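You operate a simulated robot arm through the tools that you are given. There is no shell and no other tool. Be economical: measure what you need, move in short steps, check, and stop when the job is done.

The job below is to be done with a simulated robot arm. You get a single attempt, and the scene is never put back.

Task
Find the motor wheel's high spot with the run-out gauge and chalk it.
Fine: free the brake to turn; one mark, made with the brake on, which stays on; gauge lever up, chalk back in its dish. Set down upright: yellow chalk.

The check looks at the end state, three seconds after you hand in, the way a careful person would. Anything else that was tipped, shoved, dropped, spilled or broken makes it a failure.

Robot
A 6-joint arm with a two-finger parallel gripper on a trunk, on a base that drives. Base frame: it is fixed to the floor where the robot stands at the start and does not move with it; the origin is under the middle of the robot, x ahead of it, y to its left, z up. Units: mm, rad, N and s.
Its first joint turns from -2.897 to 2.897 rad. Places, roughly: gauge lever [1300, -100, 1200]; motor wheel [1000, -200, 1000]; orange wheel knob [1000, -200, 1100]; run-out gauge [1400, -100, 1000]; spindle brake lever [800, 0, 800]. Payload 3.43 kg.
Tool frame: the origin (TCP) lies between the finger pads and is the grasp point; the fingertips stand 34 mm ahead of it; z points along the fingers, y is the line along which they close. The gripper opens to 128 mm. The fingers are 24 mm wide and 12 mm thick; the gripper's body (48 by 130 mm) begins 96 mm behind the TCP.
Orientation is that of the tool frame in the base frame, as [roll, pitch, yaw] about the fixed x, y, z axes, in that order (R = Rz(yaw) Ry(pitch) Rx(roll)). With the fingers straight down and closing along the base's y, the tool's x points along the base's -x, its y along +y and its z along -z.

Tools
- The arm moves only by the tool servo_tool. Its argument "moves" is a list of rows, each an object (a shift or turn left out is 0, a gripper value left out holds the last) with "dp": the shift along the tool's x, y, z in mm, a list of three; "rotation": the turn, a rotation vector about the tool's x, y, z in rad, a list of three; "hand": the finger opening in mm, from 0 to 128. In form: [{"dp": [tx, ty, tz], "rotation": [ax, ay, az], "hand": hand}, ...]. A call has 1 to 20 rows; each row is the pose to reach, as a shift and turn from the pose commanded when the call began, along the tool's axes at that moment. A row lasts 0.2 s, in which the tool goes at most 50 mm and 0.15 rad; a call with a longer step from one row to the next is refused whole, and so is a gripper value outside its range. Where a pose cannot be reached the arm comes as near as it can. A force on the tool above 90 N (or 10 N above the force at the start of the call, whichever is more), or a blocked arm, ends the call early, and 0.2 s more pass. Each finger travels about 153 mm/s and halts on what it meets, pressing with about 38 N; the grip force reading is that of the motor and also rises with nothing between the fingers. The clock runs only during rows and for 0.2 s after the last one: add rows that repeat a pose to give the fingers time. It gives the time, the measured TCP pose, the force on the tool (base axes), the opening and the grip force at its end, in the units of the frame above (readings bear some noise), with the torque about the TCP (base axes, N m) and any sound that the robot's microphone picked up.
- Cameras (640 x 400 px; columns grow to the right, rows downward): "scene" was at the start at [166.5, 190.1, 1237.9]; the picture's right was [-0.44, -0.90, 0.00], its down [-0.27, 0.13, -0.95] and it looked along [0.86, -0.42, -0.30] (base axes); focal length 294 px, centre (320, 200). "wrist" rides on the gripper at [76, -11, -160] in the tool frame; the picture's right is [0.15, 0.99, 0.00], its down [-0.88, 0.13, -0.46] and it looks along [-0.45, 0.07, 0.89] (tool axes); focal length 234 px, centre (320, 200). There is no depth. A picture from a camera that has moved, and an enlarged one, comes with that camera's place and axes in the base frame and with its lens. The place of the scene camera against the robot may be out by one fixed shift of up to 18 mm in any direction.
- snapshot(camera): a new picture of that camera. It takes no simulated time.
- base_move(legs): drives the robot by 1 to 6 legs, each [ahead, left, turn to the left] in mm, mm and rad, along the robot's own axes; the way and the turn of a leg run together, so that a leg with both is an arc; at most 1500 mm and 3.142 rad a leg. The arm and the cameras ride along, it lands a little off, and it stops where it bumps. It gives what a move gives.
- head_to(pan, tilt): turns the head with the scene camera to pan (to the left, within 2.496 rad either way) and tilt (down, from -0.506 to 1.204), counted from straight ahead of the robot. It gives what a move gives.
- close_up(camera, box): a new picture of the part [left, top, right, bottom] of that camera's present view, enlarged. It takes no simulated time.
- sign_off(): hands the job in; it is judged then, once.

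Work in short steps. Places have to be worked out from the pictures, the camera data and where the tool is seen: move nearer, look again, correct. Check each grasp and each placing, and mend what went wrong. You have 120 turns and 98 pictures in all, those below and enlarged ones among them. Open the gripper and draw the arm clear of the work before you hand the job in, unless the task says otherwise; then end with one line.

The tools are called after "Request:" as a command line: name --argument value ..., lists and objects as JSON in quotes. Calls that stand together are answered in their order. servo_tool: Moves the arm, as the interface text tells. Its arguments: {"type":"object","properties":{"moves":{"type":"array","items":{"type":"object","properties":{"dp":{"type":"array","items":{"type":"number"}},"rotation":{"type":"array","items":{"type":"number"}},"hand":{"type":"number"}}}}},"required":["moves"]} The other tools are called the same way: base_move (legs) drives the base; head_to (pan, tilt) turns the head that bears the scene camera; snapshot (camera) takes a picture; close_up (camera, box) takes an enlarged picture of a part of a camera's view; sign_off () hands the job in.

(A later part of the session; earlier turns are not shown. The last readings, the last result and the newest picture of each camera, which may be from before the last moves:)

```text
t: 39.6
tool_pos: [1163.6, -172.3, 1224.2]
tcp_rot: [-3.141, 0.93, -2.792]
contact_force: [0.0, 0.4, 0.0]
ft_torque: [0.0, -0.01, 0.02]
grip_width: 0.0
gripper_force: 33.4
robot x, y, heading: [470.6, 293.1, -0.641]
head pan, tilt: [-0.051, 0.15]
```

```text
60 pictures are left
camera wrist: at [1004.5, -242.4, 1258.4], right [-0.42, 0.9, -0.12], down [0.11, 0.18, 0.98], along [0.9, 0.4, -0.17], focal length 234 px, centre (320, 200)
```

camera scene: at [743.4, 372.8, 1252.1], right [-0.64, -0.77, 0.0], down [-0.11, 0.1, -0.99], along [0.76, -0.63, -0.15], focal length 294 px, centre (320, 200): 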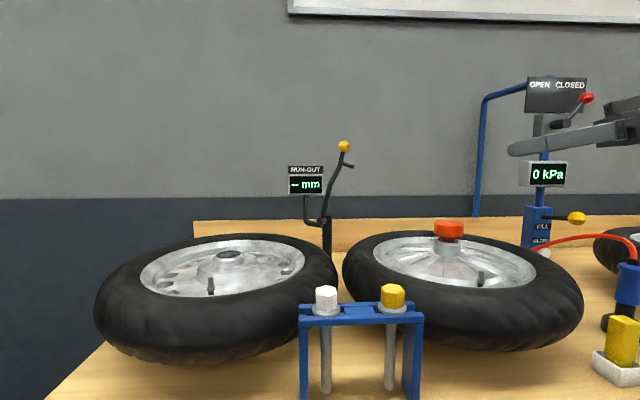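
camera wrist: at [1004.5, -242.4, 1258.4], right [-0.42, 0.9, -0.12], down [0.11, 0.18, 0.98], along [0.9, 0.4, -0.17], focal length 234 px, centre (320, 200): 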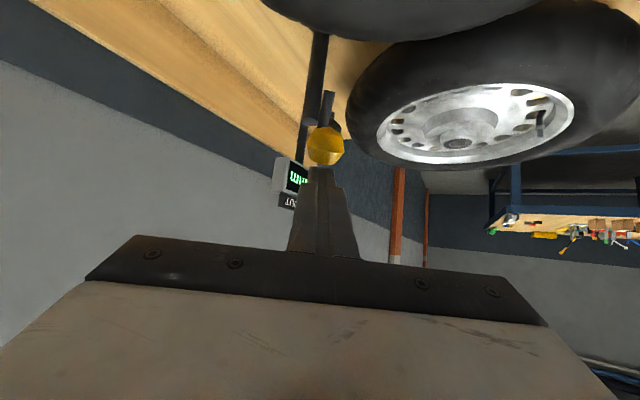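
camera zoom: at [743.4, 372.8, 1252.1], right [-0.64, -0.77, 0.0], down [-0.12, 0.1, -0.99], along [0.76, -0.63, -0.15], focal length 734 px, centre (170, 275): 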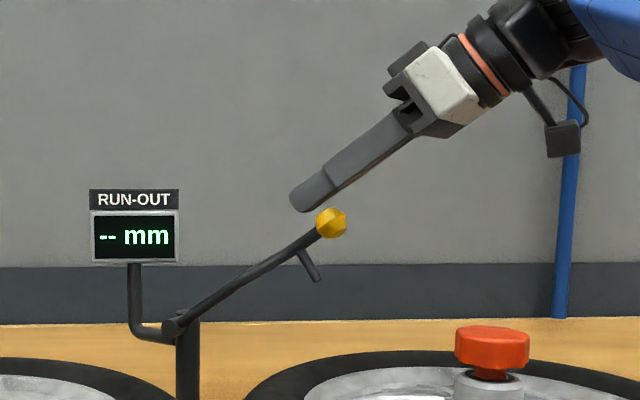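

Aligned above the ball. Push it down along the arc to ~72° and check.

Request:
servo_tool --moves '[{"dp": [9, 1, 0]}, {"dp": [19, 1.5, 1]}, {"dp": [31, 2, 2]}, {"dp": [41, 2.5, 3]}, {"dp": [51, 3, 5]}, {"dp": [61, 3, 8]}, {"dp": [71, 3, 11]}]'

Request:
close_up --camera "scene" --box '[260, 110, 500, 270]'

```text
t: 41.2
tool_pos: [1128.9, -180.8, 1159.4]
tcp_rot: [-3.141, 0.927, -2.79]
contact_force: [-0.4, 0.7, -0.2]
ft_torque: [0.01, 0.0, 0.02]
grip_width: 0.0
gripper_force: 32.9
robot x, y, heading: [470.2, 291.9, -0.643]
head pan, tilt: [-0.051, 0.15]
```

```text
2.50 times, centred on (380, 190) of scene
camera zoom: at [743.5, 372.8, 1252.1], right [-0.64, -0.77, 0.0], down [-0.12, 0.1, -0.99], along [0.76, -0.63, -0.15], focal length 734 px, centre (170, 225)
```

zoom: 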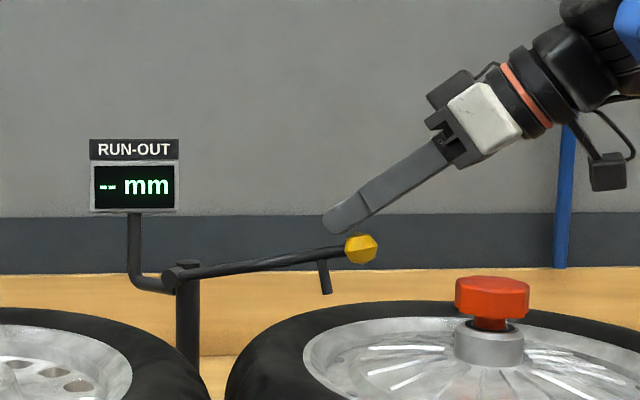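

The lever now sits lower (~78°) and still shows "--". Continue down gently in smaller steps.

Request:
servo_tool --moves '[{"dp": [10, 1, 4]}, {"dp": [19.4, 1, 7.8]}, {"dp": [29, 1, 12.5]}, {"dp": [38, 1, 17.5]}, {"dp": [43, 1, 21]}]'

Request:
close_up --camera "scene" --box '[260, 110, 500, 270]'

```text
t: 42.4
tool_pos: [1119.9, -183.9, 1110.6]
tcp_rot: [3.141, 0.929, -2.789]
contact_force: [0.4, 0.0, 0.8]
ft_torque: [-0.01, 0.0, 0.06]
grip_width: 0.1
gripper_force: 33.1
robot x, y, heading: [475.8, 293.2, -0.645]
head pan, tilt: [-0.051, 0.15]
```

```text
2.50 times, centred on (380, 190) of scene
camera zoom: at [743.4, 372.8, 1252.1], right [-0.64, -0.77, 0.0], down [-0.11, 0.1, -0.99], along [0.76, -0.63, -0.15], focal length 734 px, centre (170, 225)
```

zoom: 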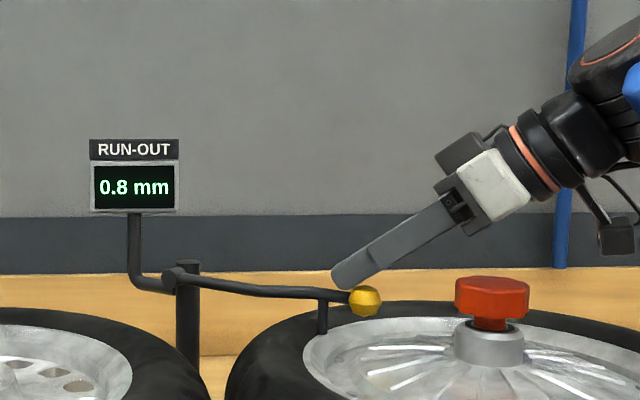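

The gauge now reads 0.8 mm with the peg on the rim. Retreat upward and turn the tool vertical above the wheel knob.

Request:
servo_tool --moves '[{"dp": [-15, 0, 0]}, {"dp": [-45, 0, -25]}, {"dp": [-80, 0, -55]}, {"dp": [-80, 0, -100]}, {"dp": [-80, 0, -140]}, {"dp": [-80, 0, -140]}]'

Request:
servo_tool --moves '[{"rotation": [0, 0.14, 0]}, {"rotation": [0, 0.28, 0]}, {"rotation": [0, 0.42, 0]}, {"rotation": [0, 0.56, 0]}, {"rotation": [0, 0.7, 0]}, {"rotation": [0, 0.84, 0]}, {"rotation": [0, 0.929, 0], "hand": 110}, {"rotation": [0, 0.929, 0], "hand": 110}, {"rotation": [0, 0.929, 0], "hand": 110}]'

Request:
snapshot --camera "wrist"

Request:
snapshot --camera "scene"

```text
t: 43.8
tool_pos: [1059.8, -204.7, 1258.9]
tcp_rot: [-3.141, 0.931, -2.788]
contact_force: [-0.4, -0.5, -0.1]
ft_torque: [0.0, 0.0, 0.0]
grip_width: 0.1
gripper_force: 33.0
robot x, y, heading: [474.3, 296.1, -0.643]
head pan, tilt: [-0.051, 0.15]
```

```text
t: 45.8
tool_pos: [1050.8, -201.0, 1169.1]
tcp_rot: [-3.136, 0.003, -2.79]
contact_force: [0.1, -0.2, -0.3]
ft_torque: [-0.01, 0.01, 0.01]
grip_width: 110.2
gripper_force: 0.2
out of reach, approached as far as the arm can: row 5, 6, 7, 8, 9
robot x, y, heading: [473.1, 293.2, -0.641]
head pan, tilt: [-0.051, 0.15]
```

```text
57 pictures are left
camera wrist: at [982.0, -237.0, 1329.5], right [-0.48, 0.88, -0.01], down [0.78, 0.43, 0.46], along [0.4, 0.21, -0.89], focal length 234 px, centre (320, 200)
```

wrist: 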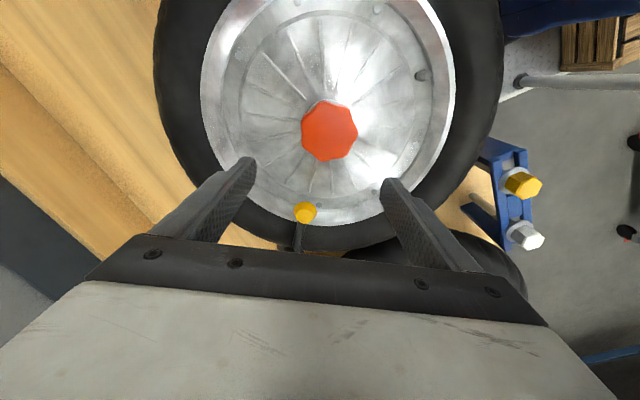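

```text
56 pictures are left
camera scene: at [743.5, 372.9, 1252.1], right [-0.64, -0.77, 0.0], down [-0.12, 0.1, -0.99], along [0.76, -0.63, -0.15], focal length 294 px, centre (320, 200)
```

scene: 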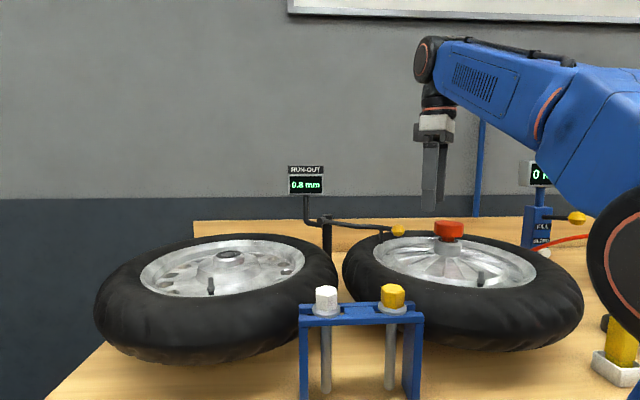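

The knob centre is at about (1015,-210). Move over it, opening 110, and descend partway.

Request:
servo_tool --moves '[{"dp": [18, 2, 0]}, {"dp": [36, 3.7, 0]}, {"dp": [36, 3.7, 15]}, {"dp": [36, 3.7, 29]}, {"dp": [36, 3.7, 29]}]'

Request:
snapshot --camera "wrist"

Request:
close_up --camera "scene" --box '[270, 120, 510, 280]'

```text
t: 47.0
tool_pos: [1014.6, -209.0, 1137.9]
tcp_rot: [-3.141, 0.0, -2.789]
contact_force: [0.0, -0.1, 0.4]
ft_torque: [0.03, 0.01, 0.0]
grip_width: 109.9
gripper_force: 0.1
robot x, y, heading: [468.4, 292.9, -0.645]
head pan, tilt: [-0.051, 0.15]
```

```text
55 pictures are left
camera wrist: at [948.5, -245.5, 1297.9], right [-0.48, 0.88, 0.0], down [0.78, 0.43, 0.46], along [0.4, 0.22, -0.89], focal length 234 px, centre (320, 200)
```

wrist: 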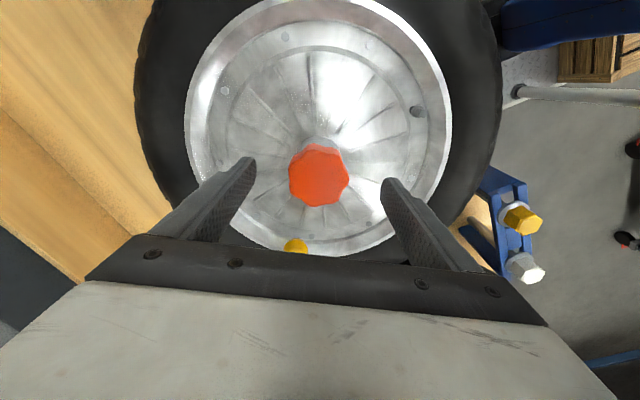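

```text
2.50 times, centred on (390, 200) of scene
camera zoom: at [743.5, 372.8, 1252.1], right [-0.64, -0.77, 0.0], down [-0.12, 0.1, -0.99], along [0.76, -0.63, -0.15], focal length 734 px, centre (145, 200)
```

zoom: 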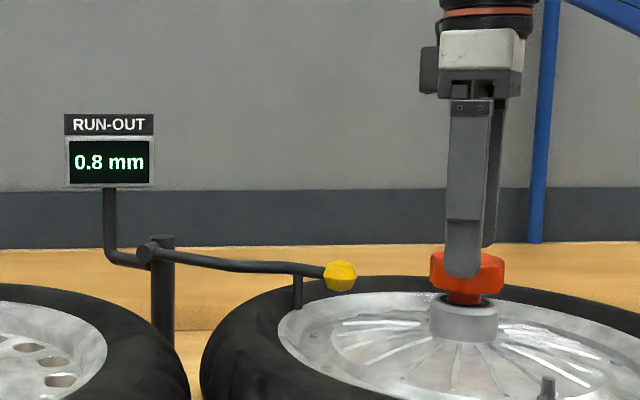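

Centered. Lower 22 mm and close on the knob, then read the gauge.

Request:
servo_tool --moves '[{"dp": [1, 0, 12]}, {"dp": [1, -1, 22], "hand": 90}, {"dp": [1, -1, 22], "hand": 60}, {"dp": [1, -1, 22], "hand": 40}, {"dp": [1, -1, 22], "hand": 40}]'

Request:
close_up --camera "scene" --box '[270, 120, 510, 280]'

```text
t: 48.2
tool_pos: [1016.1, -211.2, 1116.4]
tcp_rot: [3.142, 0.002, -2.788]
contact_force: [4.9, -10.7, 2.8]
ft_torque: [-0.94, -0.87, -0.19]
grip_width: 52.4
gripper_force: 45.4
robot x, y, heading: [475.7, 290.2, -0.643]
head pan, tilt: [-0.051, 0.15]
```

```text
2.50 times, centred on (390, 200) of scene
camera zoom: at [743.6, 372.4, 1252.1], right [-0.64, -0.77, 0.0], down [-0.12, 0.1, -0.99], along [0.76, -0.63, -0.15], focal length 734 px, centre (145, 200)
```

zoom: 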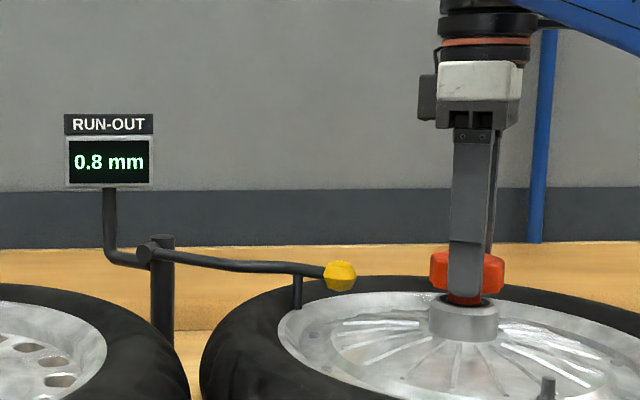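

Gripped flats at 52 mm. Turn +0.3 rad about the tool axis and read.

Request:
servo_tool --moves '[{"rotation": [0, 0, 0.1]}, {"rotation": [0, 0, 0.2]}, {"rotation": [0, 0, 0.3]}, {"rotation": [0, 0, 0.3]}]'

Request:
close_up --camera "scene" --box '[270, 120, 510, 280]'

```text
t: 49.2
tool_pos: [1016.7, -210.0, 1116.7]
tcp_rot: [-3.141, 0.002, -3.09]
contact_force: [-7.6, -9.8, 6.5]
ft_torque: [0.01, 0.61, -0.18]
grip_width: 52.9
gripper_force: 44.9
robot x, y, heading: [472.2, 292.5, -0.648]
head pan, tilt: [-0.051, 0.15]
```

```text
2.50 times, centred on (390, 200) of scene
camera zoom: at [742.9, 372.5, 1252.3], right [-0.64, -0.77, 0.0], down [-0.11, 0.1, -0.99], along [0.76, -0.63, -0.15], focal length 734 px, centre (145, 200)
```

zoom: 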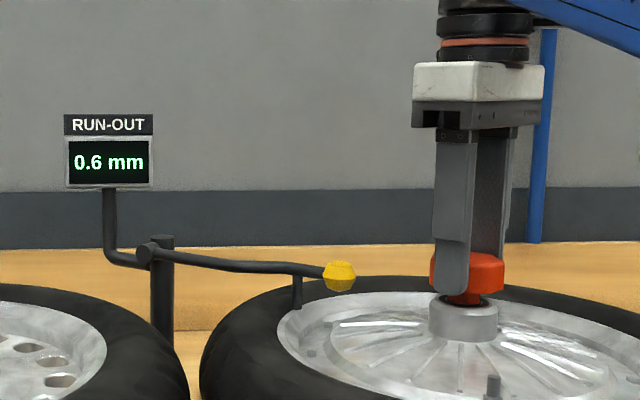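

Reading fell to 0.6. Continue turning in the same direction to sample the profile.

Request:
servo_tool --moves '[{"rotation": [0, 0, 0.14]}, {"rotation": [0, 0, 0.28]}, {"rotation": [0, 0, 0.4]}, {"rotation": [0, 0, 0.4]}]'

Request:
close_up --camera "scene" --box '[270, 120, 510, 280]'

Request:
servo_tool --moves '[{"rotation": [0, 0, 0.14]}, {"rotation": [0, 0, 0.28]}, {"rotation": [0, 0, 0.4]}, {"rotation": [0, 0, 0.4]}]'

Request:
close_up --camera "scene" --box '[270, 120, 510, 280]'

```text
t: 50.2
tool_pos: [1017.4, -209.9, 1116.9]
tcp_rot: [3.141, -0.001, 2.792]
contact_force: [-6.1, 0.3, 15.1]
ft_torque: [0.26, 0.16, -0.15]
grip_width: 52.8
gripper_force: 44.7
robot x, y, heading: [476.7, 292.0, -0.648]
head pan, tilt: [-0.051, 0.15]
```

```text
2.50 times, centred on (390, 200) of scene
camera zoom: at [742.9, 373.2, 1252.3], right [-0.64, -0.77, 0.0], down [-0.11, 0.1, -0.99], along [0.76, -0.63, -0.15], focal length 734 px, centre (145, 200)
```

zoom: 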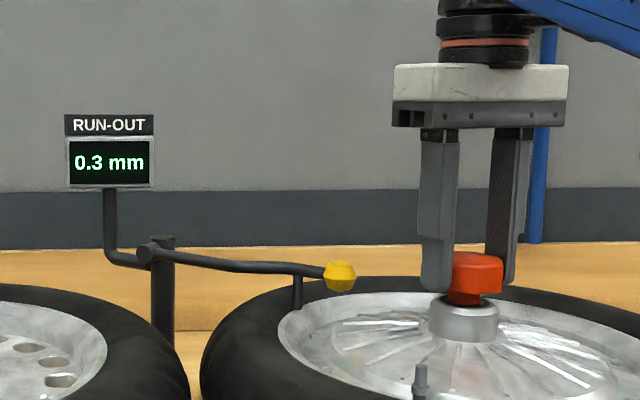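

```text
t: 51.2
tool_pos: [1018.0, -207.3, 1116.1]
tcp_rot: [-3.141, 0.004, 2.393]
contact_force: [12.7, 6.0, 35.5]
ft_torque: [0.02, -0.71, -0.15]
grip_width: 52.7
gripper_force: 45.2
robot x, y, heading: [479.6, 295.2, -0.644]
head pan, tilt: [-0.051, 0.15]
```

```text
2.50 times, centred on (390, 200) of scene
camera zoom: at [743.4, 373.8, 1252.1], right [-0.64, -0.77, 0.0], down [-0.11, 0.09, -0.99], along [0.76, -0.63, -0.15], focal length 734 px, centre (145, 200)
```

zoom: 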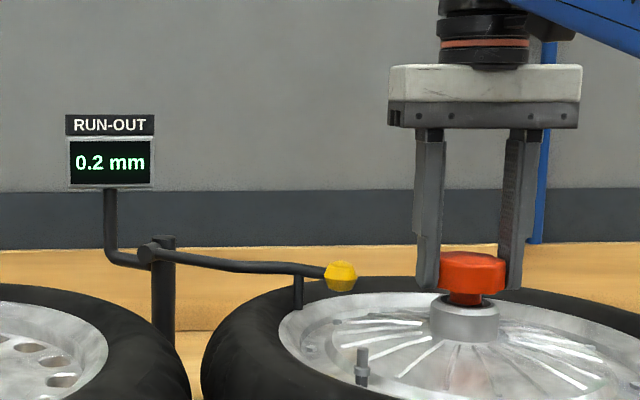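

Readings by wheel angle: 0→0.8, 0.3→0.6, 0.7→0.3, 1.1→0.2, so the peak lies the other way. Turn back past zero (raising 1.5 mm to relieve the load).

Request:
servo_tool --moves '[{"dp": [0, 0, -1.5], "rotation": [0, 0, -0.14]}, {"dp": [0, 0, -1.5], "rotation": [0, 0, -0.28]}, {"dp": [0, 0, -1.5], "rotation": [0, 0, -0.42]}, {"dp": [0, 0, -1.5], "rotation": [0, 0, -0.56]}, {"dp": [0, 0, -1.5], "rotation": [0, 0, -0.7]}, {"dp": [0, 0, -1.5], "rotation": [0, 0, -0.84]}, {"dp": [0, 0, -1.5], "rotation": [0, 0, -0.98]}, {"dp": [0, 0, -1.5], "rotation": [0, 0, -1.12]}, {"dp": [0, 0, -1.5], "rotation": [0, 0, -1.26]}, {"dp": [0, 0, -1.5], "rotation": [0, 0, -1.4]}, {"dp": [0, 0, -1.5], "rotation": [0, 0, -1.5]}, {"dp": [0, 0, -1.5], "rotation": [0, 0, -1.5]}]'

Request:
close_up --camera "scene" --box '[270, 120, 510, 280]'

Request:
servo_tool --moves '[{"rotation": [0, 0, -0.14]}, {"rotation": [0, 0, -0.28]}, {"rotation": [0, 0, -0.4]}, {"rotation": [0, 0, -0.4]}]'

Request:
close_up --camera "scene" --box '[270, 120, 510, 280]'

```text
t: 53.8
tool_pos: [1017.5, -210.4, 1116.1]
tcp_rot: [-3.141, 0.0, -2.388]
contact_force: [9.9, -14.5, 0.5]
ft_torque: [0.05, 0.47, 0.1]
grip_width: 52.6
gripper_force: 44.8
robot x, y, heading: [474.8, 290.3, -0.647]
head pan, tilt: [-0.051, 0.15]
```

```text
2.50 times, centred on (390, 200) of scene
camera zoom: at [744.0, 372.0, 1252.1], right [-0.64, -0.77, 0.0], down [-0.12, 0.1, -0.99], along [0.76, -0.63, -0.15], focal length 734 px, centre (145, 200)
```

zoom: 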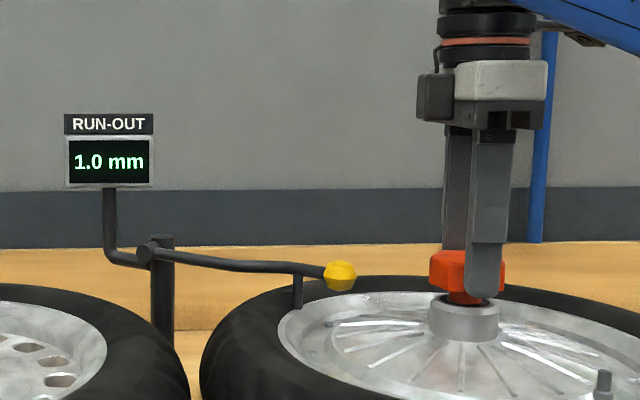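

```text
t: 54.8
tool_pos: [1018.4, -211.3, 1116.4]
tcp_rot: [-3.14, -0.002, -1.989]
contact_force: [27.8, -24.2, 22.0]
ft_torque: [-0.29, -1.19, 0.08]
grip_width: 52.8
gripper_force: 45.1
robot x, y, heading: [471.8, 295.8, -0.646]
head pan, tilt: [-0.051, 0.15]
```

```text
2.50 times, centred on (390, 200) of scene
camera zoom: at [744.2, 372.3, 1252.0], right [-0.64, -0.77, 0.0], down [-0.12, 0.1, -0.99], along [0.76, -0.63, -0.15], focal length 734 px, centre (145, 200)
```

zoom: 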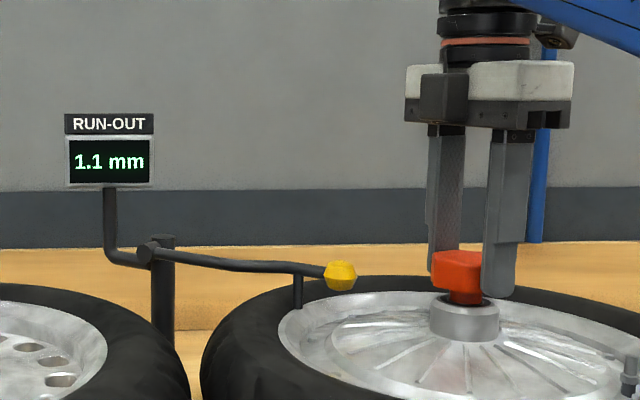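

Rising: −0.4→1.0, −0.8→1.1. Continue further, easing the side load slightly.

Request:
servo_tool --moves '[{"dp": [0, -1, -1], "rotation": [0, 0, -0.1]}, {"dp": [0, -1.5, -1], "rotation": [0, 0, -0.2]}, {"dp": [0, -1.5, -1], "rotation": [0, 0, -0.3]}, {"dp": [0, -1.5, -1], "rotation": [0, 0, -0.3]}]'

Request:
close_up --camera "scene" --box '[270, 120, 510, 280]'

Request:
servo_tool --moves '[{"rotation": [0, 0, -0.1]}, {"rotation": [0, 0, -0.2]}, {"rotation": [0, 0, -0.3]}, {"rotation": [0, 0, -0.3]}]'

Request:
close_up --camera "scene" --box '[270, 120, 510, 280]'

```text
t: 55.8
tool_pos: [1018.6, -211.5, 1116.6]
tcp_rot: [3.139, 0.003, -1.688]
contact_force: [0.3, -5.9, -22.5]
ft_torque: [-0.18, -0.36, 0.11]
grip_width: 52.8
gripper_force: 44.9
robot x, y, heading: [472.8, 292.0, -0.645]
head pan, tilt: [-0.051, 0.15]
```

```text
2.50 times, centred on (390, 200) of scene
camera zoom: at [743.7, 372.3, 1252.1], right [-0.64, -0.77, 0.0], down [-0.12, 0.1, -0.99], along [0.76, -0.63, -0.15], focal length 734 px, centre (145, 200)
```

zoom: 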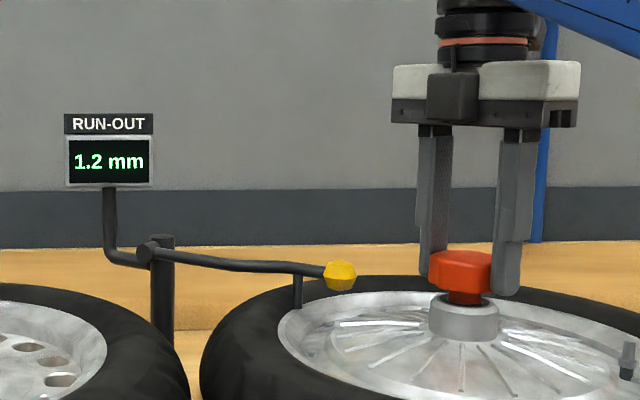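

```text
t: 56.8
tool_pos: [1019.7, -210.8, 1117.1]
tcp_rot: [3.141, -0.001, -1.386]
contact_force: [8.9, -6.6, -19.0]
ft_torque: [0.03, -0.35, 0.17]
grip_width: 52.8
gripper_force: 44.9
robot x, y, heading: [471.6, 292.5, -0.645]
head pan, tilt: [-0.051, 0.15]
```

```text
2.50 times, centred on (390, 200) of scene
camera zoom: at [744.3, 372.2, 1252.0], right [-0.64, -0.77, 0.0], down [-0.12, 0.1, -0.99], along [0.76, -0.63, -0.15], focal length 734 px, centre (145, 200)
```

zoom: 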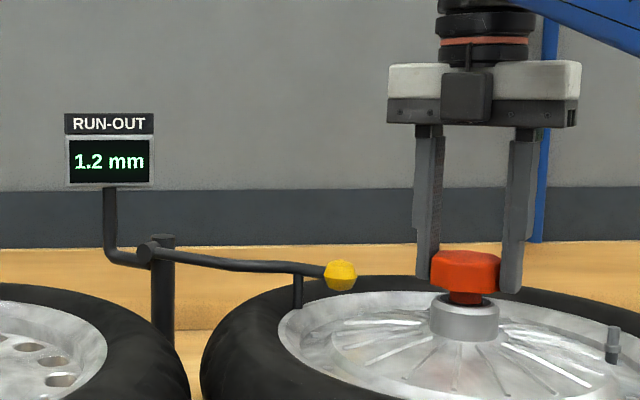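

1.2 at −1.1 and −1.4. Continue.

Request:
servo_tool --moves '[{"dp": [0, 0, 1], "rotation": [0, 0, -0.1]}, {"dp": [0, 0, 1], "rotation": [0, 0, -0.2]}, {"dp": [0, 0, 1], "rotation": [0, 0, -0.3]}, {"dp": [0, 0, 1], "rotation": [0, 0, -0.3]}]'

Request:
close_up --camera "scene" --box '[270, 120, 510, 280]'

Request:
servo_tool --moves '[{"rotation": [0, 0, -0.1]}, {"rotation": [0, 0, -0.2]}, {"rotation": [0, 0, -0.3]}, {"rotation": [0, 0, -0.3]}]'

Request:
close_up --camera "scene" --box '[270, 120, 510, 280]'

```text
t: 57.8
tool_pos: [1019.3, -209.0, 1117.4]
tcp_rot: [-3.14, -0.002, -1.087]
contact_force: [29.8, -15.1, 20.1]
ft_torque: [-0.53, -1.24, 0.16]
grip_width: 52.9
gripper_force: 44.6
robot x, y, heading: [474.0, 291.7, -0.645]
head pan, tilt: [-0.051, 0.15]
```

```text
2.50 times, centred on (390, 200) of scene
camera zoom: at [744.3, 372.6, 1252.0], right [-0.64, -0.77, 0.0], down [-0.12, 0.1, -0.99], along [0.76, -0.63, -0.15], focal length 734 px, centre (145, 200)
```

zoom: 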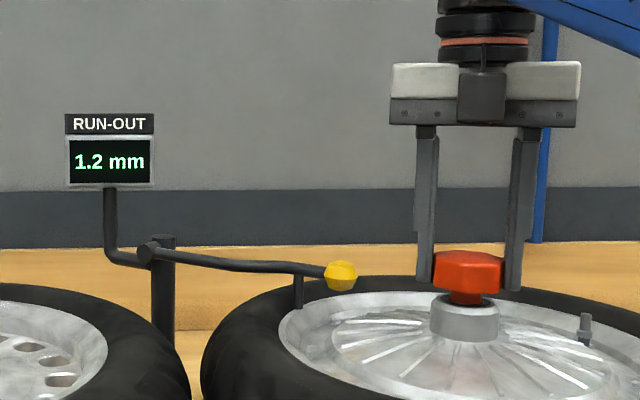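

```text
t: 58.8
tool_pos: [1019.7, -209.2, 1115.9]
tcp_rot: [-3.141, 0.002, -0.789]
contact_force: [14.8, -9.0, 8.6]
ft_torque: [0.26, -0.63, 0.15]
grip_width: 52.7
gripper_force: 45.0
robot x, y, heading: [475.1, 289.6, -0.644]
head pan, tilt: [-0.051, 0.15]
```

```text
2.50 times, centred on (390, 200) of scene
camera zoom: at [743.7, 372.6, 1252.1], right [-0.64, -0.77, 0.0], down [-0.12, 0.1, -0.99], along [0.76, -0.63, -0.15], focal length 734 px, centre (145, 200)
```

zoom: 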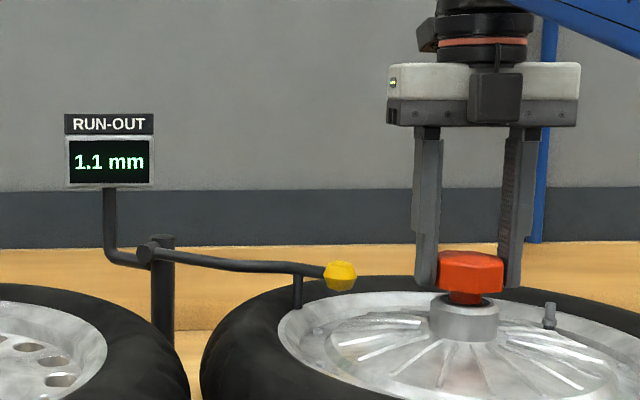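

Down to 1.1 at −2.0, so a maximum near −1.4; but I must check the rest of the turn for a higher spot. Continue.

Request:
servo_tool --moves '[{"rotation": [0, 0, -0.14]}, {"rotation": [0, 0, -0.28]}, {"rotation": [0, 0, -0.42]}, {"rotation": [0, 0, -0.5]}, {"rotation": [0, 0, -0.5]}]'

Request:
close_up --camera "scene" --box '[270, 120, 510, 280]'

Request:
servo_tool --moves '[{"rotation": [0, 0, -0.14]}, {"rotation": [0, 0, -0.28]}, {"rotation": [0, 0, -0.42]}, {"rotation": [0, 0, -0.5]}, {"rotation": [0, 0, -0.5]}]'

Request:
close_up --camera "scene" --box '[270, 120, 510, 280]'

```text
t: 59.1
tool_pos: [1020.3, -206.2, 1115.7]
tcp_rot: [3.126, 0.002, -0.767]
contact_force: [-18.8, -28.7, -9.0]
ft_torque: [-0.28, -0.18, 0.04]
grip_width: 58.9
gripper_force: 16.9
out of reach, approached as far as the arm can: row 1
robot x, y, heading: [471.2, 290.8, -0.64]
head pan, tilt: [-0.051, 0.15]
stopped in row 1: the force on the tool passed its limit at 108 N (the readings are from after the stop); the commanded pose is now the measured one
```

```text
2.50 times, centred on (390, 200) of scene
camera zoom: at [742.2, 370.1, 1252.3], right [-0.64, -0.77, 0.0], down [-0.11, 0.1, -0.99], along [0.76, -0.63, -0.15], focal length 734 px, centre (145, 200)
```

zoom: 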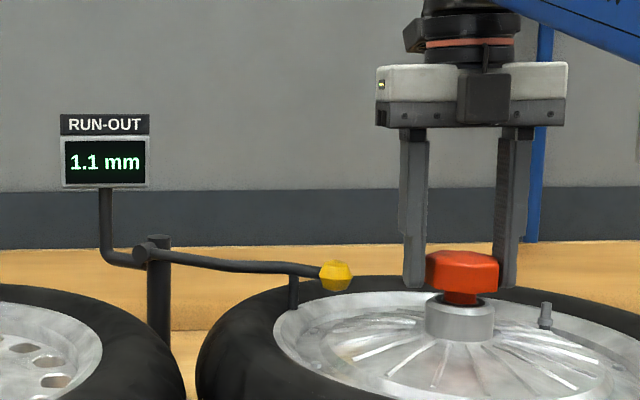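

```text
t: 59.5
tool_pos: [1029.9, -196.6, 1114.3]
tcp_rot: [3.111, -0.002, -0.726]
contact_force: [-45.6, -65.4, -11.7]
ft_torque: [-0.3, -0.09, -0.05]
grip_width: 85.0
gripper_force: 40.1
out of reach, approached as far as the arm can: row 1
robot x, y, heading: [470.7, 291.7, -0.646]
head pan, tilt: [-0.051, 0.15]
stopped in row 1: the force on the tool passed its limit at 108 N (the readings are from after the stop); the commanded pose is now the measured one
```

```text
2.50 times, centred on (390, 200) of scene
camera zoom: at [740.4, 366.3, 1252.7], right [-0.64, -0.77, 0.0], down [-0.11, 0.1, -0.99], along [0.76, -0.64, -0.15], focal length 734 px, centre (145, 200)
```

zoom: 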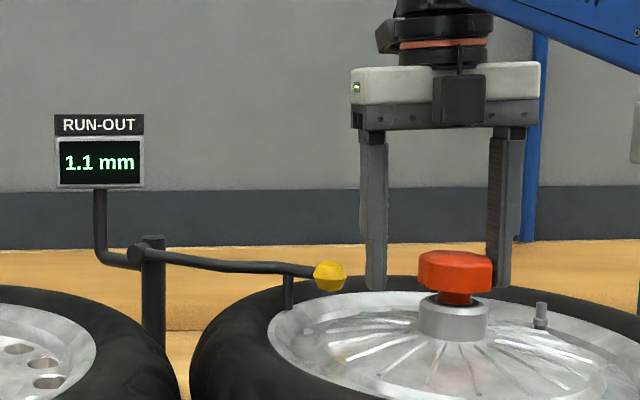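

Wrist joint limit reached; the tool slid off-centre. Move back over the knob, untwist slightly, and open.

Request:
servo_tool --moves '[{"dp": [0, 6, 0], "rotation": [0, 0, 0.05], "hand": 85}, {"dp": [0, 12, 0], "rotation": [0, 0, 0.1], "hand": 85}, {"dp": [0, 16, 0], "rotation": [0, 0, 0.1], "hand": 85}, {"dp": [0, 16, 0], "rotation": [0, 0, 0.1], "hand": 85}]'

Request:
servo_tool --moves '[{"dp": [0, 0, -12]}, {"dp": [0, 0, -25]}, {"dp": [0, 0, -35]}, {"dp": [0, 0, -35]}]'

Request:
snapshot --camera "scene"

Request:
snapshot --camera "wrist"

```text
t: 60.5
tool_pos: [1022.6, -199.7, 1116.8]
tcp_rot: [3.113, -0.004, -0.817]
contact_force: [0.3, -0.3, -0.3]
ft_torque: [0.0, -0.02, 0.01]
grip_width: 85.0
gripper_force: 0.2
robot x, y, heading: [471.1, 292.7, -0.648]
head pan, tilt: [-0.051, 0.15]
```

```text
t: 61.5
tool_pos: [1022.8, -197.3, 1150.6]
tcp_rot: [3.113, -0.006, -0.815]
contact_force: [0.5, 0.4, -0.8]
ft_torque: [-0.01, -0.01, -0.03]
grip_width: 84.9
gripper_force: 0.0
robot x, y, heading: [471.2, 293.3, -0.648]
head pan, tilt: [-0.051, 0.15]
```

```text
41 pictures are left
camera scene: at [742.7, 370.9, 1252.1], right [-0.64, -0.77, 0.0], down [-0.11, 0.1, -0.99], along [0.76, -0.63, -0.15], focal length 294 px, centre (320, 200)
```

scene: 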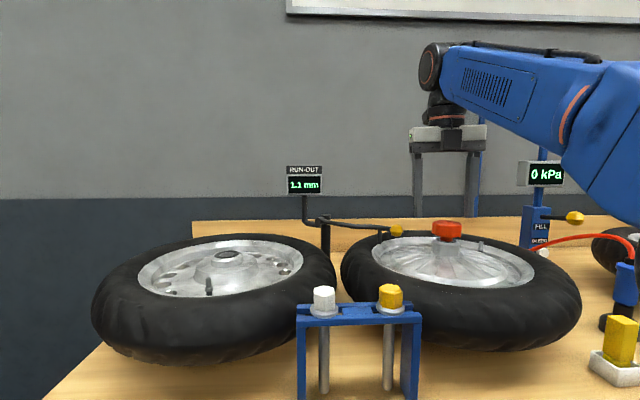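

```text
40 pictures are left
camera wrist: at [1086.7, -241.4, 1311.5], right [-0.62, -0.78, 0.03], down [-0.69, 0.56, 0.45], along [-0.37, 0.26, -0.89], focal length 234 px, centre (320, 200)
```

wrist: 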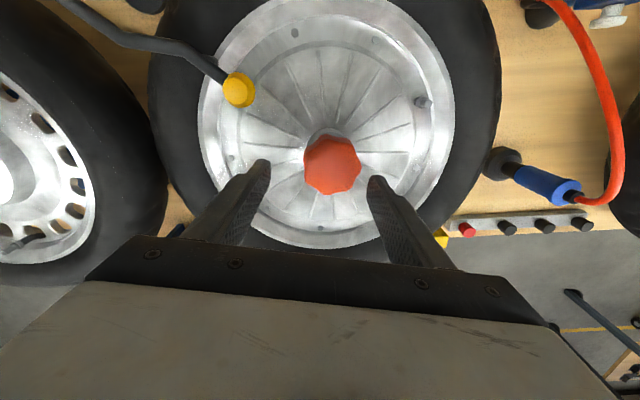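

Gauge still 1.1. I recentre, and untwist the wrist +3.1 rad above the knob to ratchet onward.

Request:
servo_tool --moves '[{"dp": [5.6, 11.9, 0], "rotation": [0.028, 0, 0]}, {"dp": [5.6, 11.9, 0], "rotation": [0.028, 0, 0]}]'

Request:
servo_tool --moves '[{"rotation": [0, 0, 0.145]}, {"rotation": [0, 0, 0.29]}, {"rotation": [0, 0, 0.435]}, {"rotation": [0, 0, 0.58]}, {"rotation": [0, 0, 0.725]}, {"rotation": [0, 0, 0.87]}, {"rotation": [0, 0, 1.015]}, {"rotation": [0, 0, 1.16]}, {"rotation": [0, 0, 1.305]}, {"rotation": [0, 0, 1.45]}, {"rotation": [0, 0, 1.595]}, {"rotation": [0, 0, 1.74]}, {"rotation": [0, 0, 1.885]}, {"rotation": [0, 0, 2.03]}, {"rotation": [0, 0, 2.175]}, {"rotation": [0, 0, 2.32]}, {"rotation": [0, 0, 2.465]}, {"rotation": [0, 0, 2.61]}, {"rotation": [0, 0, 2.755]}, {"rotation": [0, 0, 2.755]}]'

Request:
servo_tool --moves '[{"rotation": [0, 0, 0.14]}, {"rotation": [0, 0, 0.28]}, {"rotation": [0, 0, 0.36]}, {"rotation": [0, 0, 0.36]}]'

```text
t: 62.1
tool_pos: [1019.1, -211.0, 1151.9]
tcp_rot: [3.141, -0.005, -0.818]
contact_force: [0.7, 0.6, -0.2]
ft_torque: [0.0, 0.0, 0.01]
grip_width: 85.0
gripper_force: 0.0
robot x, y, heading: [471.4, 287.1, -0.649]
head pan, tilt: [-0.051, 0.15]
```

```text
t: 66.3
tool_pos: [1019.9, -212.4, 1152.7]
tcp_rot: [-3.14, 0.006, 2.71]
contact_force: [-0.7, -0.4, 0.1]
ft_torque: [-0.01, -0.01, 0.01]
grip_width: 85.2
gripper_force: 0.1
robot x, y, heading: [472.0, 293.5, -0.645]
head pan, tilt: [-0.051, 0.15]
```

```text
t: 67.3
tool_pos: [1018.5, -209.9, 1152.8]
tcp_rot: [-3.141, 0.005, 2.349]
contact_force: [0.2, 0.0, -0.2]
ft_torque: [0.03, -0.03, 0.0]
grip_width: 85.2
gripper_force: 0.0
robot x, y, heading: [470.6, 294.1, -0.646]
head pan, tilt: [-0.051, 0.15]
```

Now lower 36 mm onto the knob and close again.

Request:
servo_tool --moves '[{"dp": [0, 0, 18]}, {"dp": [0, 0, 35]}, {"dp": [0, 0, 35], "hand": 60}, {"dp": [0, 0, 35], "hand": 40}, {"dp": [0, 0, 35], "hand": 40}]'

Request:
servo_tool --moves '[{"rotation": [0, 0, -0.14]}, {"rotation": [0, 0, -0.28]}, {"rotation": [0, 0, -0.42]}, {"rotation": [0, 0, -0.5]}, {"rotation": [0, 0, -0.5]}]'

Request:
close_up --camera "scene" --box '[270, 120, 510, 280]'

```text
t: 68.5
tool_pos: [1019.0, -210.0, 1118.5]
tcp_rot: [-3.141, 0.005, 2.352]
contact_force: [18.9, 18.9, -1.5]
ft_torque: [0.31, -1.31, 0.02]
grip_width: 53.1
gripper_force: 44.9
robot x, y, heading: [476.2, 288.8, -0.648]
head pan, tilt: [-0.051, 0.15]
```

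```text
t: 69.7
tool_pos: [1019.5, -209.6, 1118.4]
tcp_rot: [-3.138, 0.008, 2.853]
contact_force: [23.0, 27.0, 39.0]
ft_torque: [1.74, -1.04, 0.05]
grip_width: 53.0
gripper_force: 45.1
robot x, y, heading: [470.6, 291.9, -0.647]
head pan, tilt: [-0.051, 0.15]
```

```text
2.50 times, centred on (390, 200) of scene
camera zoom: at [742.8, 372.9, 1252.0], right [-0.64, -0.77, 0.0], down [-0.11, 0.09, -0.99], along [0.76, -0.63, -0.15], focal length 734 px, centre (145, 200)
```

zoom: 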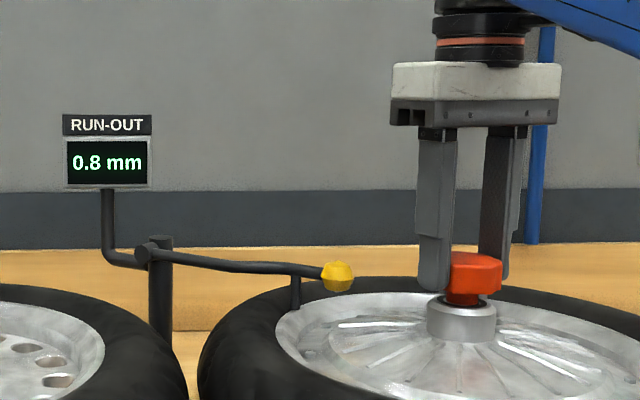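

0.8 at −2.5. Continue with load relief.

Request:
servo_tool --moves '[{"dp": [0, 0.7, -1.2], "rotation": [0, 0, -0.14]}, {"dp": [0, 1, -1.5], "rotation": [0, 0, -0.28]}, {"dp": [0, 1, -1.5], "rotation": [0, 0, -0.42]}, {"dp": [0, 1, -1.5], "rotation": [0, 0, -0.5]}, {"dp": [0, 1, -1.5], "rotation": [0, 0, -0.5]}]'

Request:
close_up --camera "scene" --box '[270, 120, 510, 280]'

Request:
servo_tool --moves '[{"rotation": [0, 0, -0.14]}, {"rotation": [0, 0, -0.28]}, {"rotation": [0, 0, -0.42]}, {"rotation": [0, 0, -0.5]}, {"rotation": [0, 0, -0.5]}]'

Request:
close_up --camera "scene" --box '[270, 120, 510, 280]'

```text
t: 70.9
tool_pos: [1017.9, -209.2, 1117.4]
tcp_rot: [-3.137, 0.0, -2.93]
contact_force: [-6.2, 28.2, -22.8]
ft_torque: [0.5, 0.24, 0.17]
grip_width: 52.8
gripper_force: 45.2
robot x, y, heading: [470.2, 292.7, -0.648]
head pan, tilt: [-0.051, 0.15]
```

```text
2.50 times, centred on (390, 200) of scene
camera zoom: at [742.8, 371.6, 1252.0], right [-0.64, -0.77, 0.0], down [-0.12, 0.1, -0.99], along [0.76, -0.63, -0.15], focal length 734 px, centre (145, 200)
```

zoom: 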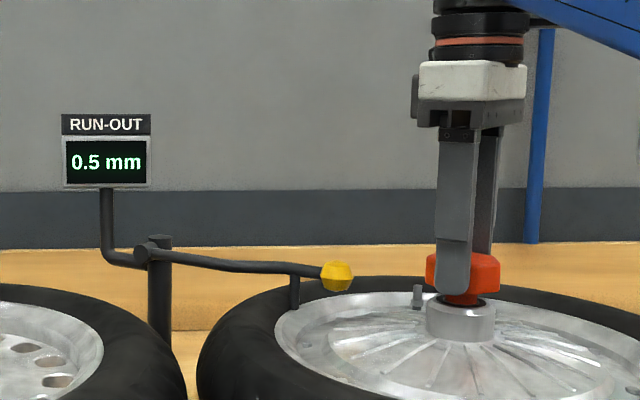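

```text
t: 72.1
tool_pos: [1018.5, -210.3, 1119.2]
tcp_rot: [-3.134, 0.001, -2.433]
contact_force: [1.6, 6.8, 16.9]
ft_torque: [0.49, 1.02, 0.15]
grip_width: 53.1
gripper_force: 45.2
robot x, y, heading: [474.8, 288.6, -0.646]
head pan, tilt: [-0.051, 0.15]
```

```text
2.50 times, centred on (390, 200) of scene
camera zoom: at [742.6, 371.4, 1252.1], right [-0.64, -0.77, 0.0], down [-0.11, 0.1, -0.99], along [0.76, -0.63, -0.15], focal length 734 px, centre (145, 200)
```

zoom: 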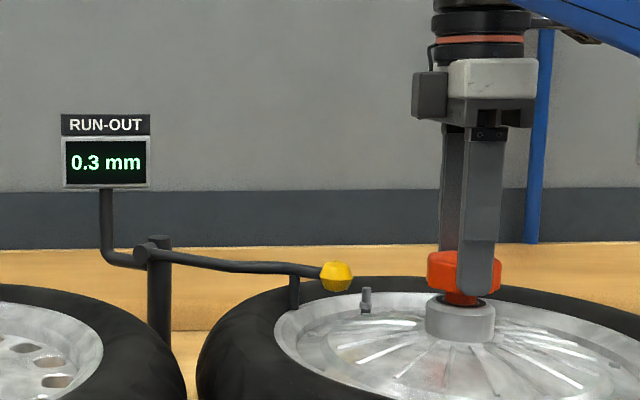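

The samples fit a clean sinusoid (mean 0.62, amplitude 0.58) peaking at wheel angle ≈ −1.30 rad. Turn the wheel +2.2 rad to that angle.

Request:
servo_tool --moves '[{"dp": [0, 0, -0.5], "rotation": [0, 0, 0.14]}, {"dp": [0, 0, -0.5], "rotation": [0, 0, 0.28]}, {"dp": [0, 0, -0.5], "rotation": [0, 0, 0.42]}, {"dp": [0, 0, -0.5], "rotation": [0, 0, 0.56]}, {"dp": [0, 0, -0.5], "rotation": [0, 0, 0.7]}, {"dp": [0, 0, -0.5], "rotation": [0, 0, 0.84]}, {"dp": [0, 0, -0.5], "rotation": [0, 0, 0.98]}, {"dp": [0, 0, -0.5], "rotation": [0, 0, 1.07]}]'

Request:
servo_tool --moves '[{"rotation": [0, 0, 0.14]}, {"rotation": [0, 0, 0.28]}, {"rotation": [0, 0, 0.42]}, {"rotation": [0, 0, 0.56]}, {"rotation": [0, 0, 0.7]}, {"rotation": [0, 0, 0.84]}, {"rotation": [0, 0, 0.98]}, {"rotation": [0, 0, 1.1]}, {"rotation": [0, 0, 1.13]}, {"rotation": [0, 0, 1.13]}]'

Request:
close_up --camera "scene" --box '[270, 120, 510, 280]'

```text
t: 73.9
tool_pos: [1019.0, -209.1, 1118.6]
tcp_rot: [-3.14, 0.003, 2.78]
contact_force: [-18.4, 29.5, -25.8]
ft_torque: [0.97, 0.52, 0.15]
grip_width: 52.9
gripper_force: 45.1
robot x, y, heading: [471.9, 288.3, -0.649]
head pan, tilt: [-0.051, 0.15]
```

```text
t: 76.1
tool_pos: [1019.1, -210.9, 1117.0]
tcp_rot: [3.141, 0.005, 1.65]
contact_force: [-18.8, 4.5, -13.5]
ft_torque: [-0.88, 1.16, -0.1]
grip_width: 52.5
gripper_force: 44.8
robot x, y, heading: [471.0, 289.9, -0.645]
head pan, tilt: [-0.051, 0.15]
```

```text
2.50 times, centred on (390, 200) of scene
camera zoom: at [742.1, 370.9, 1252.2], right [-0.64, -0.77, 0.0], down [-0.11, 0.1, -0.99], along [0.76, -0.63, -0.15], focal length 734 px, centre (145, 200)
```

zoom: 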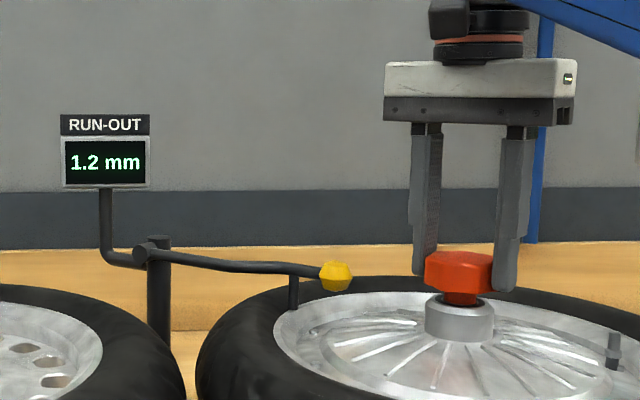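

Gauge shows 1.2 mm at the target. Release the knob, lift, and re-yaw for the brake.

Request:
servo_tool --moves '[{"hand": 70}, {"hand": 90}, {"hand": 90}, {"dp": [0, 0, -15], "hand": 90}, {"dp": [0, 0, -28], "hand": 90}, {"dp": [0, 0, -28], "rotation": [0, 0, -0.14], "hand": 100}, {"dp": [0, 0, -28], "rotation": [0, 0, -0.28], "hand": 110}, {"dp": [0, 0, -28], "rotation": [0, 0, -0.42], "hand": 128}, {"dp": [0, 0, -28], "rotation": [0, 0, -0.56], "hand": 128}, {"dp": [0, 0, -28], "rotation": [0, 0, -0.7], "hand": 128}, {"dp": [0, 0, -28], "rotation": [0, 0, -0.847], "hand": 128}, {"dp": [0, 0, -28], "rotation": [0, 0, -0.847], "hand": 128}]'

Request:
close_up --camera "scene" --box '[270, 120, 510, 280]'

```text
t: 78.7
tool_pos: [1020.1, -210.6, 1145.7]
tcp_rot: [3.142, 0.007, 2.498]
contact_force: [0.0, 0.6, 0.1]
ft_torque: [0.01, -0.01, 0.01]
grip_width: 127.8
gripper_force: 0.1
robot x, y, heading: [474.8, 294.4, -0.647]
head pan, tilt: [-0.051, 0.15]
```

```text
2.50 times, centred on (390, 200) of scene
camera zoom: at [742.7, 370.9, 1252.1], right [-0.64, -0.77, 0.0], down [-0.11, 0.1, -0.99], along [0.76, -0.63, -0.15], focal length 734 px, centre (145, 200)
```

zoom: 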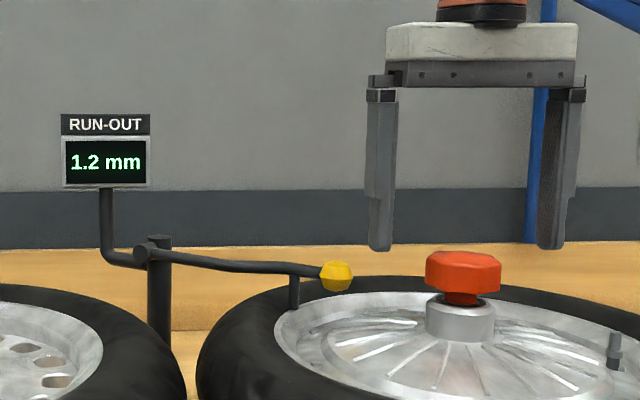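

Wheel unchanged at 1.2. Move the tool out in front of the bench above the brake lever.

Request:
servo_tool --moves '[{"dp": [45, -6, 3]}, {"dp": [90, -12, 8]}, {"dp": [135, -20, 15]}, {"dp": [180, -28, 25]}, {"dp": [225, -36, 35]}, {"dp": [270, -44, 45]}, {"dp": [300, -48, 55]}, {"dp": [320, -48, 85]}, {"dp": [320, -48, 130]}, {"dp": [320, -48, 175]}, {"dp": [320, -48, 220]}, {"dp": [320, -48, 250]}, {"dp": [320, -48, 250]}]'

Request:
snapshot --camera "wrist"

```text
t: 81.5
tool_pos: [736.3, -58.5, 891.8]
tcp_rot: [3.141, 0.006, 2.498]
contact_force: [0.2, -0.6, -0.5]
ft_torque: [-0.02, 0.02, 0.02]
grip_width: 128.1
gripper_force: 0.1
robot x, y, heading: [476.0, 292.0, -0.648]
head pan, tilt: [-0.051, 0.15]
```

```text
34 pictures are left
camera wrist: at [667.5, -20.4, 1051.2], right [0.48, 0.88, 0.0], down [0.78, -0.42, 0.46], along [0.4, -0.22, -0.89], focal length 234 px, centre (320, 200)
```

wrist: 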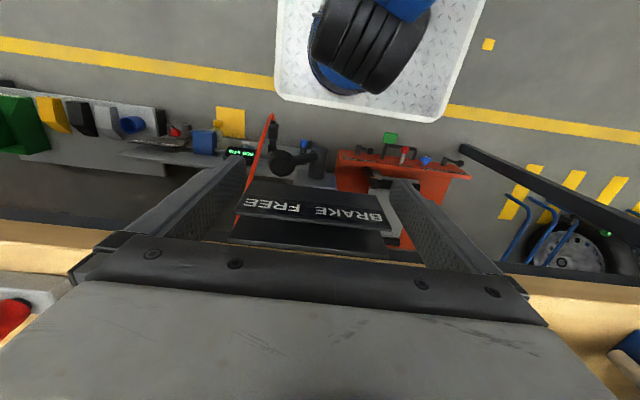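

Knob is at s≈356 as predicted, right finger 10 mm clear. Descend and push left to BRAKE.

Request:
servo_tool --moves '[{"dp": [3, 0, 20]}, {"dp": [4, 0, 40]}, {"dp": [4, 0, 52]}, {"dp": [4, 0, 52]}]'

Request:
servo_tool --moves '[{"dp": [0, 10, 0]}, {"dp": [0, 20, 0]}, {"dp": [0, 30, 0]}, {"dp": [0, 40, 0]}, {"dp": [0, 50, 0]}, {"dp": [0, 60, 0]}, {"dp": [0, 70, 0]}, {"dp": [0, 80, 0]}, {"dp": [0, 86, 0]}, {"dp": [0, 90, 0]}]'

Request:
close_up --camera "wrist" --box '[160, 80, 480, 280]'

```text
t: 82.5
tool_pos: [732.6, -54.0, 840.0]
tcp_rot: [-3.141, 0.005, 2.497]
contact_force: [0.5, 0.1, 0.8]
ft_torque: [0.0, 0.02, 0.0]
grip_width: 128.4
gripper_force: 0.1
robot x, y, heading: [472.8, 287.8, -0.648]
head pan, tilt: [-0.051, 0.15]
```

```text
t: 84.7
tool_pos: [786.6, 15.9, 843.4]
tcp_rot: [-3.139, 0.006, 2.497]
contact_force: [-13.8, -30.1, -7.8]
ft_torque: [-0.53, 0.15, 0.06]
grip_width: 128.3
gripper_force: 0.2
robot x, y, heading: [470.3, 290.7, -0.644]
head pan, tilt: [-0.051, 0.15]
```

```text
2.00 times, centred on (320, 180) of wrist
camera zoom: at [718.1, 53.5, 1002.7], right [0.48, 0.88, 0.0], down [0.78, -0.42, 0.46], along [0.4, -0.22, -0.89], focal length 468 px, centre (320, 240)
```

zoom: 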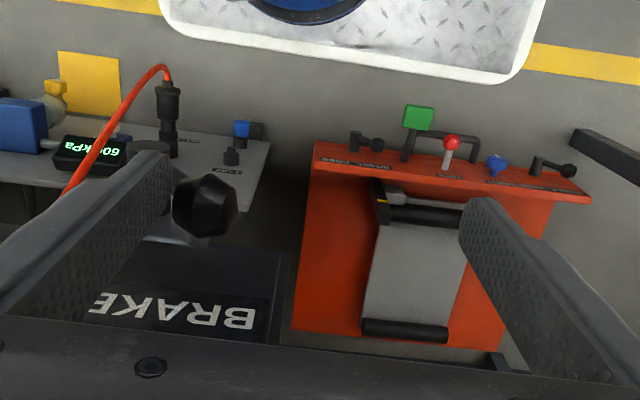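

Lever at the BRAKE end with 33 N against the stop. Back off and rise, verifying.

Request:
servo_tool --moves '[{"dp": [0, -10, 0]}, {"dp": [0, -22, 0]}, {"dp": [2, -22, -40]}, {"dp": [2, -22, -60]}, {"dp": [2, -22, -60]}]'

Request:
close_up --camera "wrist" --box '[160, 80, 480, 280]'

```text
t: 85.9
tool_pos: [769.5, 0.5, 904.3]
tcp_rot: [-3.141, 0.005, 2.499]
contact_force: [-0.3, 0.3, 0.4]
ft_torque: [-0.03, 0.01, 0.0]
grip_width: 127.9
gripper_force: 0.1
robot x, y, heading: [471.6, 292.1, -0.64]
head pan, tilt: [-0.051, 0.15]
```

```text
2.00 times, centred on (320, 180) of wrist
camera zoom: at [702.4, 37.7, 1063.1], right [0.48, 0.88, 0.0], down [0.78, -0.42, 0.46], along [0.4, -0.22, -0.89], focal length 468 px, centre (320, 240)
```

zoom: 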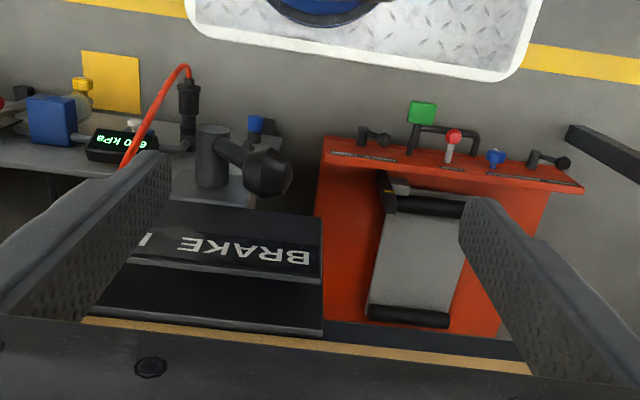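

Brake is on. Now raise the arm over the wheel again toward the gauge lever.

Request:
servo_tool --moves '[{"dp": [10, 0, -45], "hand": 80}, {"dp": [10, 0, -90], "hand": 80}, {"dp": [10, 0, -135], "hand": 80}, {"dp": [10, 5, -180], "hand": 80}, {"dp": [-20, 10, -215], "hand": 80}, {"dp": [-60, 15, -230], "hand": 80}, {"dp": [-105, 20, -235], "hand": 80}, {"dp": [-150, 22, -241], "hand": 80}, {"dp": [-195, 22, -246], "hand": 80}, {"dp": [-240, 22, -250], "hand": 80}, {"dp": [-285, 22, -255], "hand": 80}, {"dp": [-330, 22, -255], "hand": 80}, {"dp": [-330, 22, -255], "hand": 80}]'

Request:
servo_tool --moves '[{"rotation": [0, 0, -0.14]}, {"rotation": [0, 0, -0.28]}, {"rotation": [0, 0, -0.42]}, {"rotation": [0, 0, -0.56]}, {"rotation": [0, 0, -0.7]}, {"rotation": [0, 0, -0.84]}, {"rotation": [0, 0, -0.89]}, {"rotation": [0, 0, -0.89]}]'

Request:
snapshot --camera "wrist"

```text
t: 88.7
tool_pos: [1046.3, -179.3, 1158.9]
tcp_rot: [3.14, 0.007, 2.498]
contact_force: [-0.2, 0.1, 0.5]
ft_torque: [-0.01, 0.02, 0.0]
grip_width: 80.0
gripper_force: 0.0
out of reach, approached as far as the arm can: row 5
robot x, y, heading: [471.2, 294.4, -0.645]
head pan, tilt: [-0.051, 0.15]
```

```text
t: 90.5
tool_pos: [1046.7, -180.2, 1158.7]
tcp_rot: [-3.138, 0.005, -2.893]
contact_force: [-0.4, 0.4, -0.3]
ft_torque: [-0.02, 0.0, -0.05]
grip_width: 80.2
gripper_force: 0.0
robot x, y, heading: [470.9, 288.1, -0.649]
head pan, tilt: [-0.051, 0.15]
```

```text
31 pictures are left
camera wrist: at [975.9, -207.9, 1318.6], right [-0.38, 0.92, -0.01], down [0.82, 0.34, 0.46], along [0.42, 0.17, -0.89], focal length 234 px, centre (320, 200)
```

wrist: 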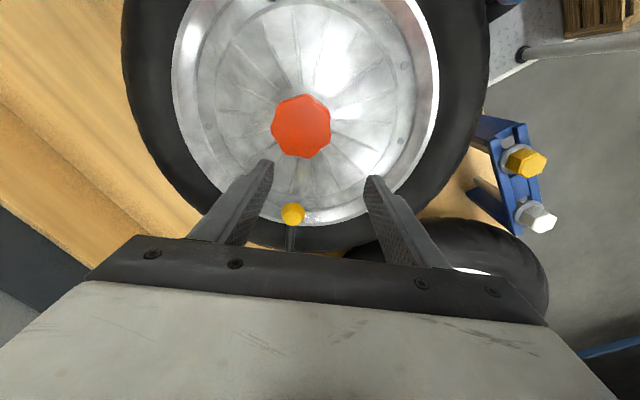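

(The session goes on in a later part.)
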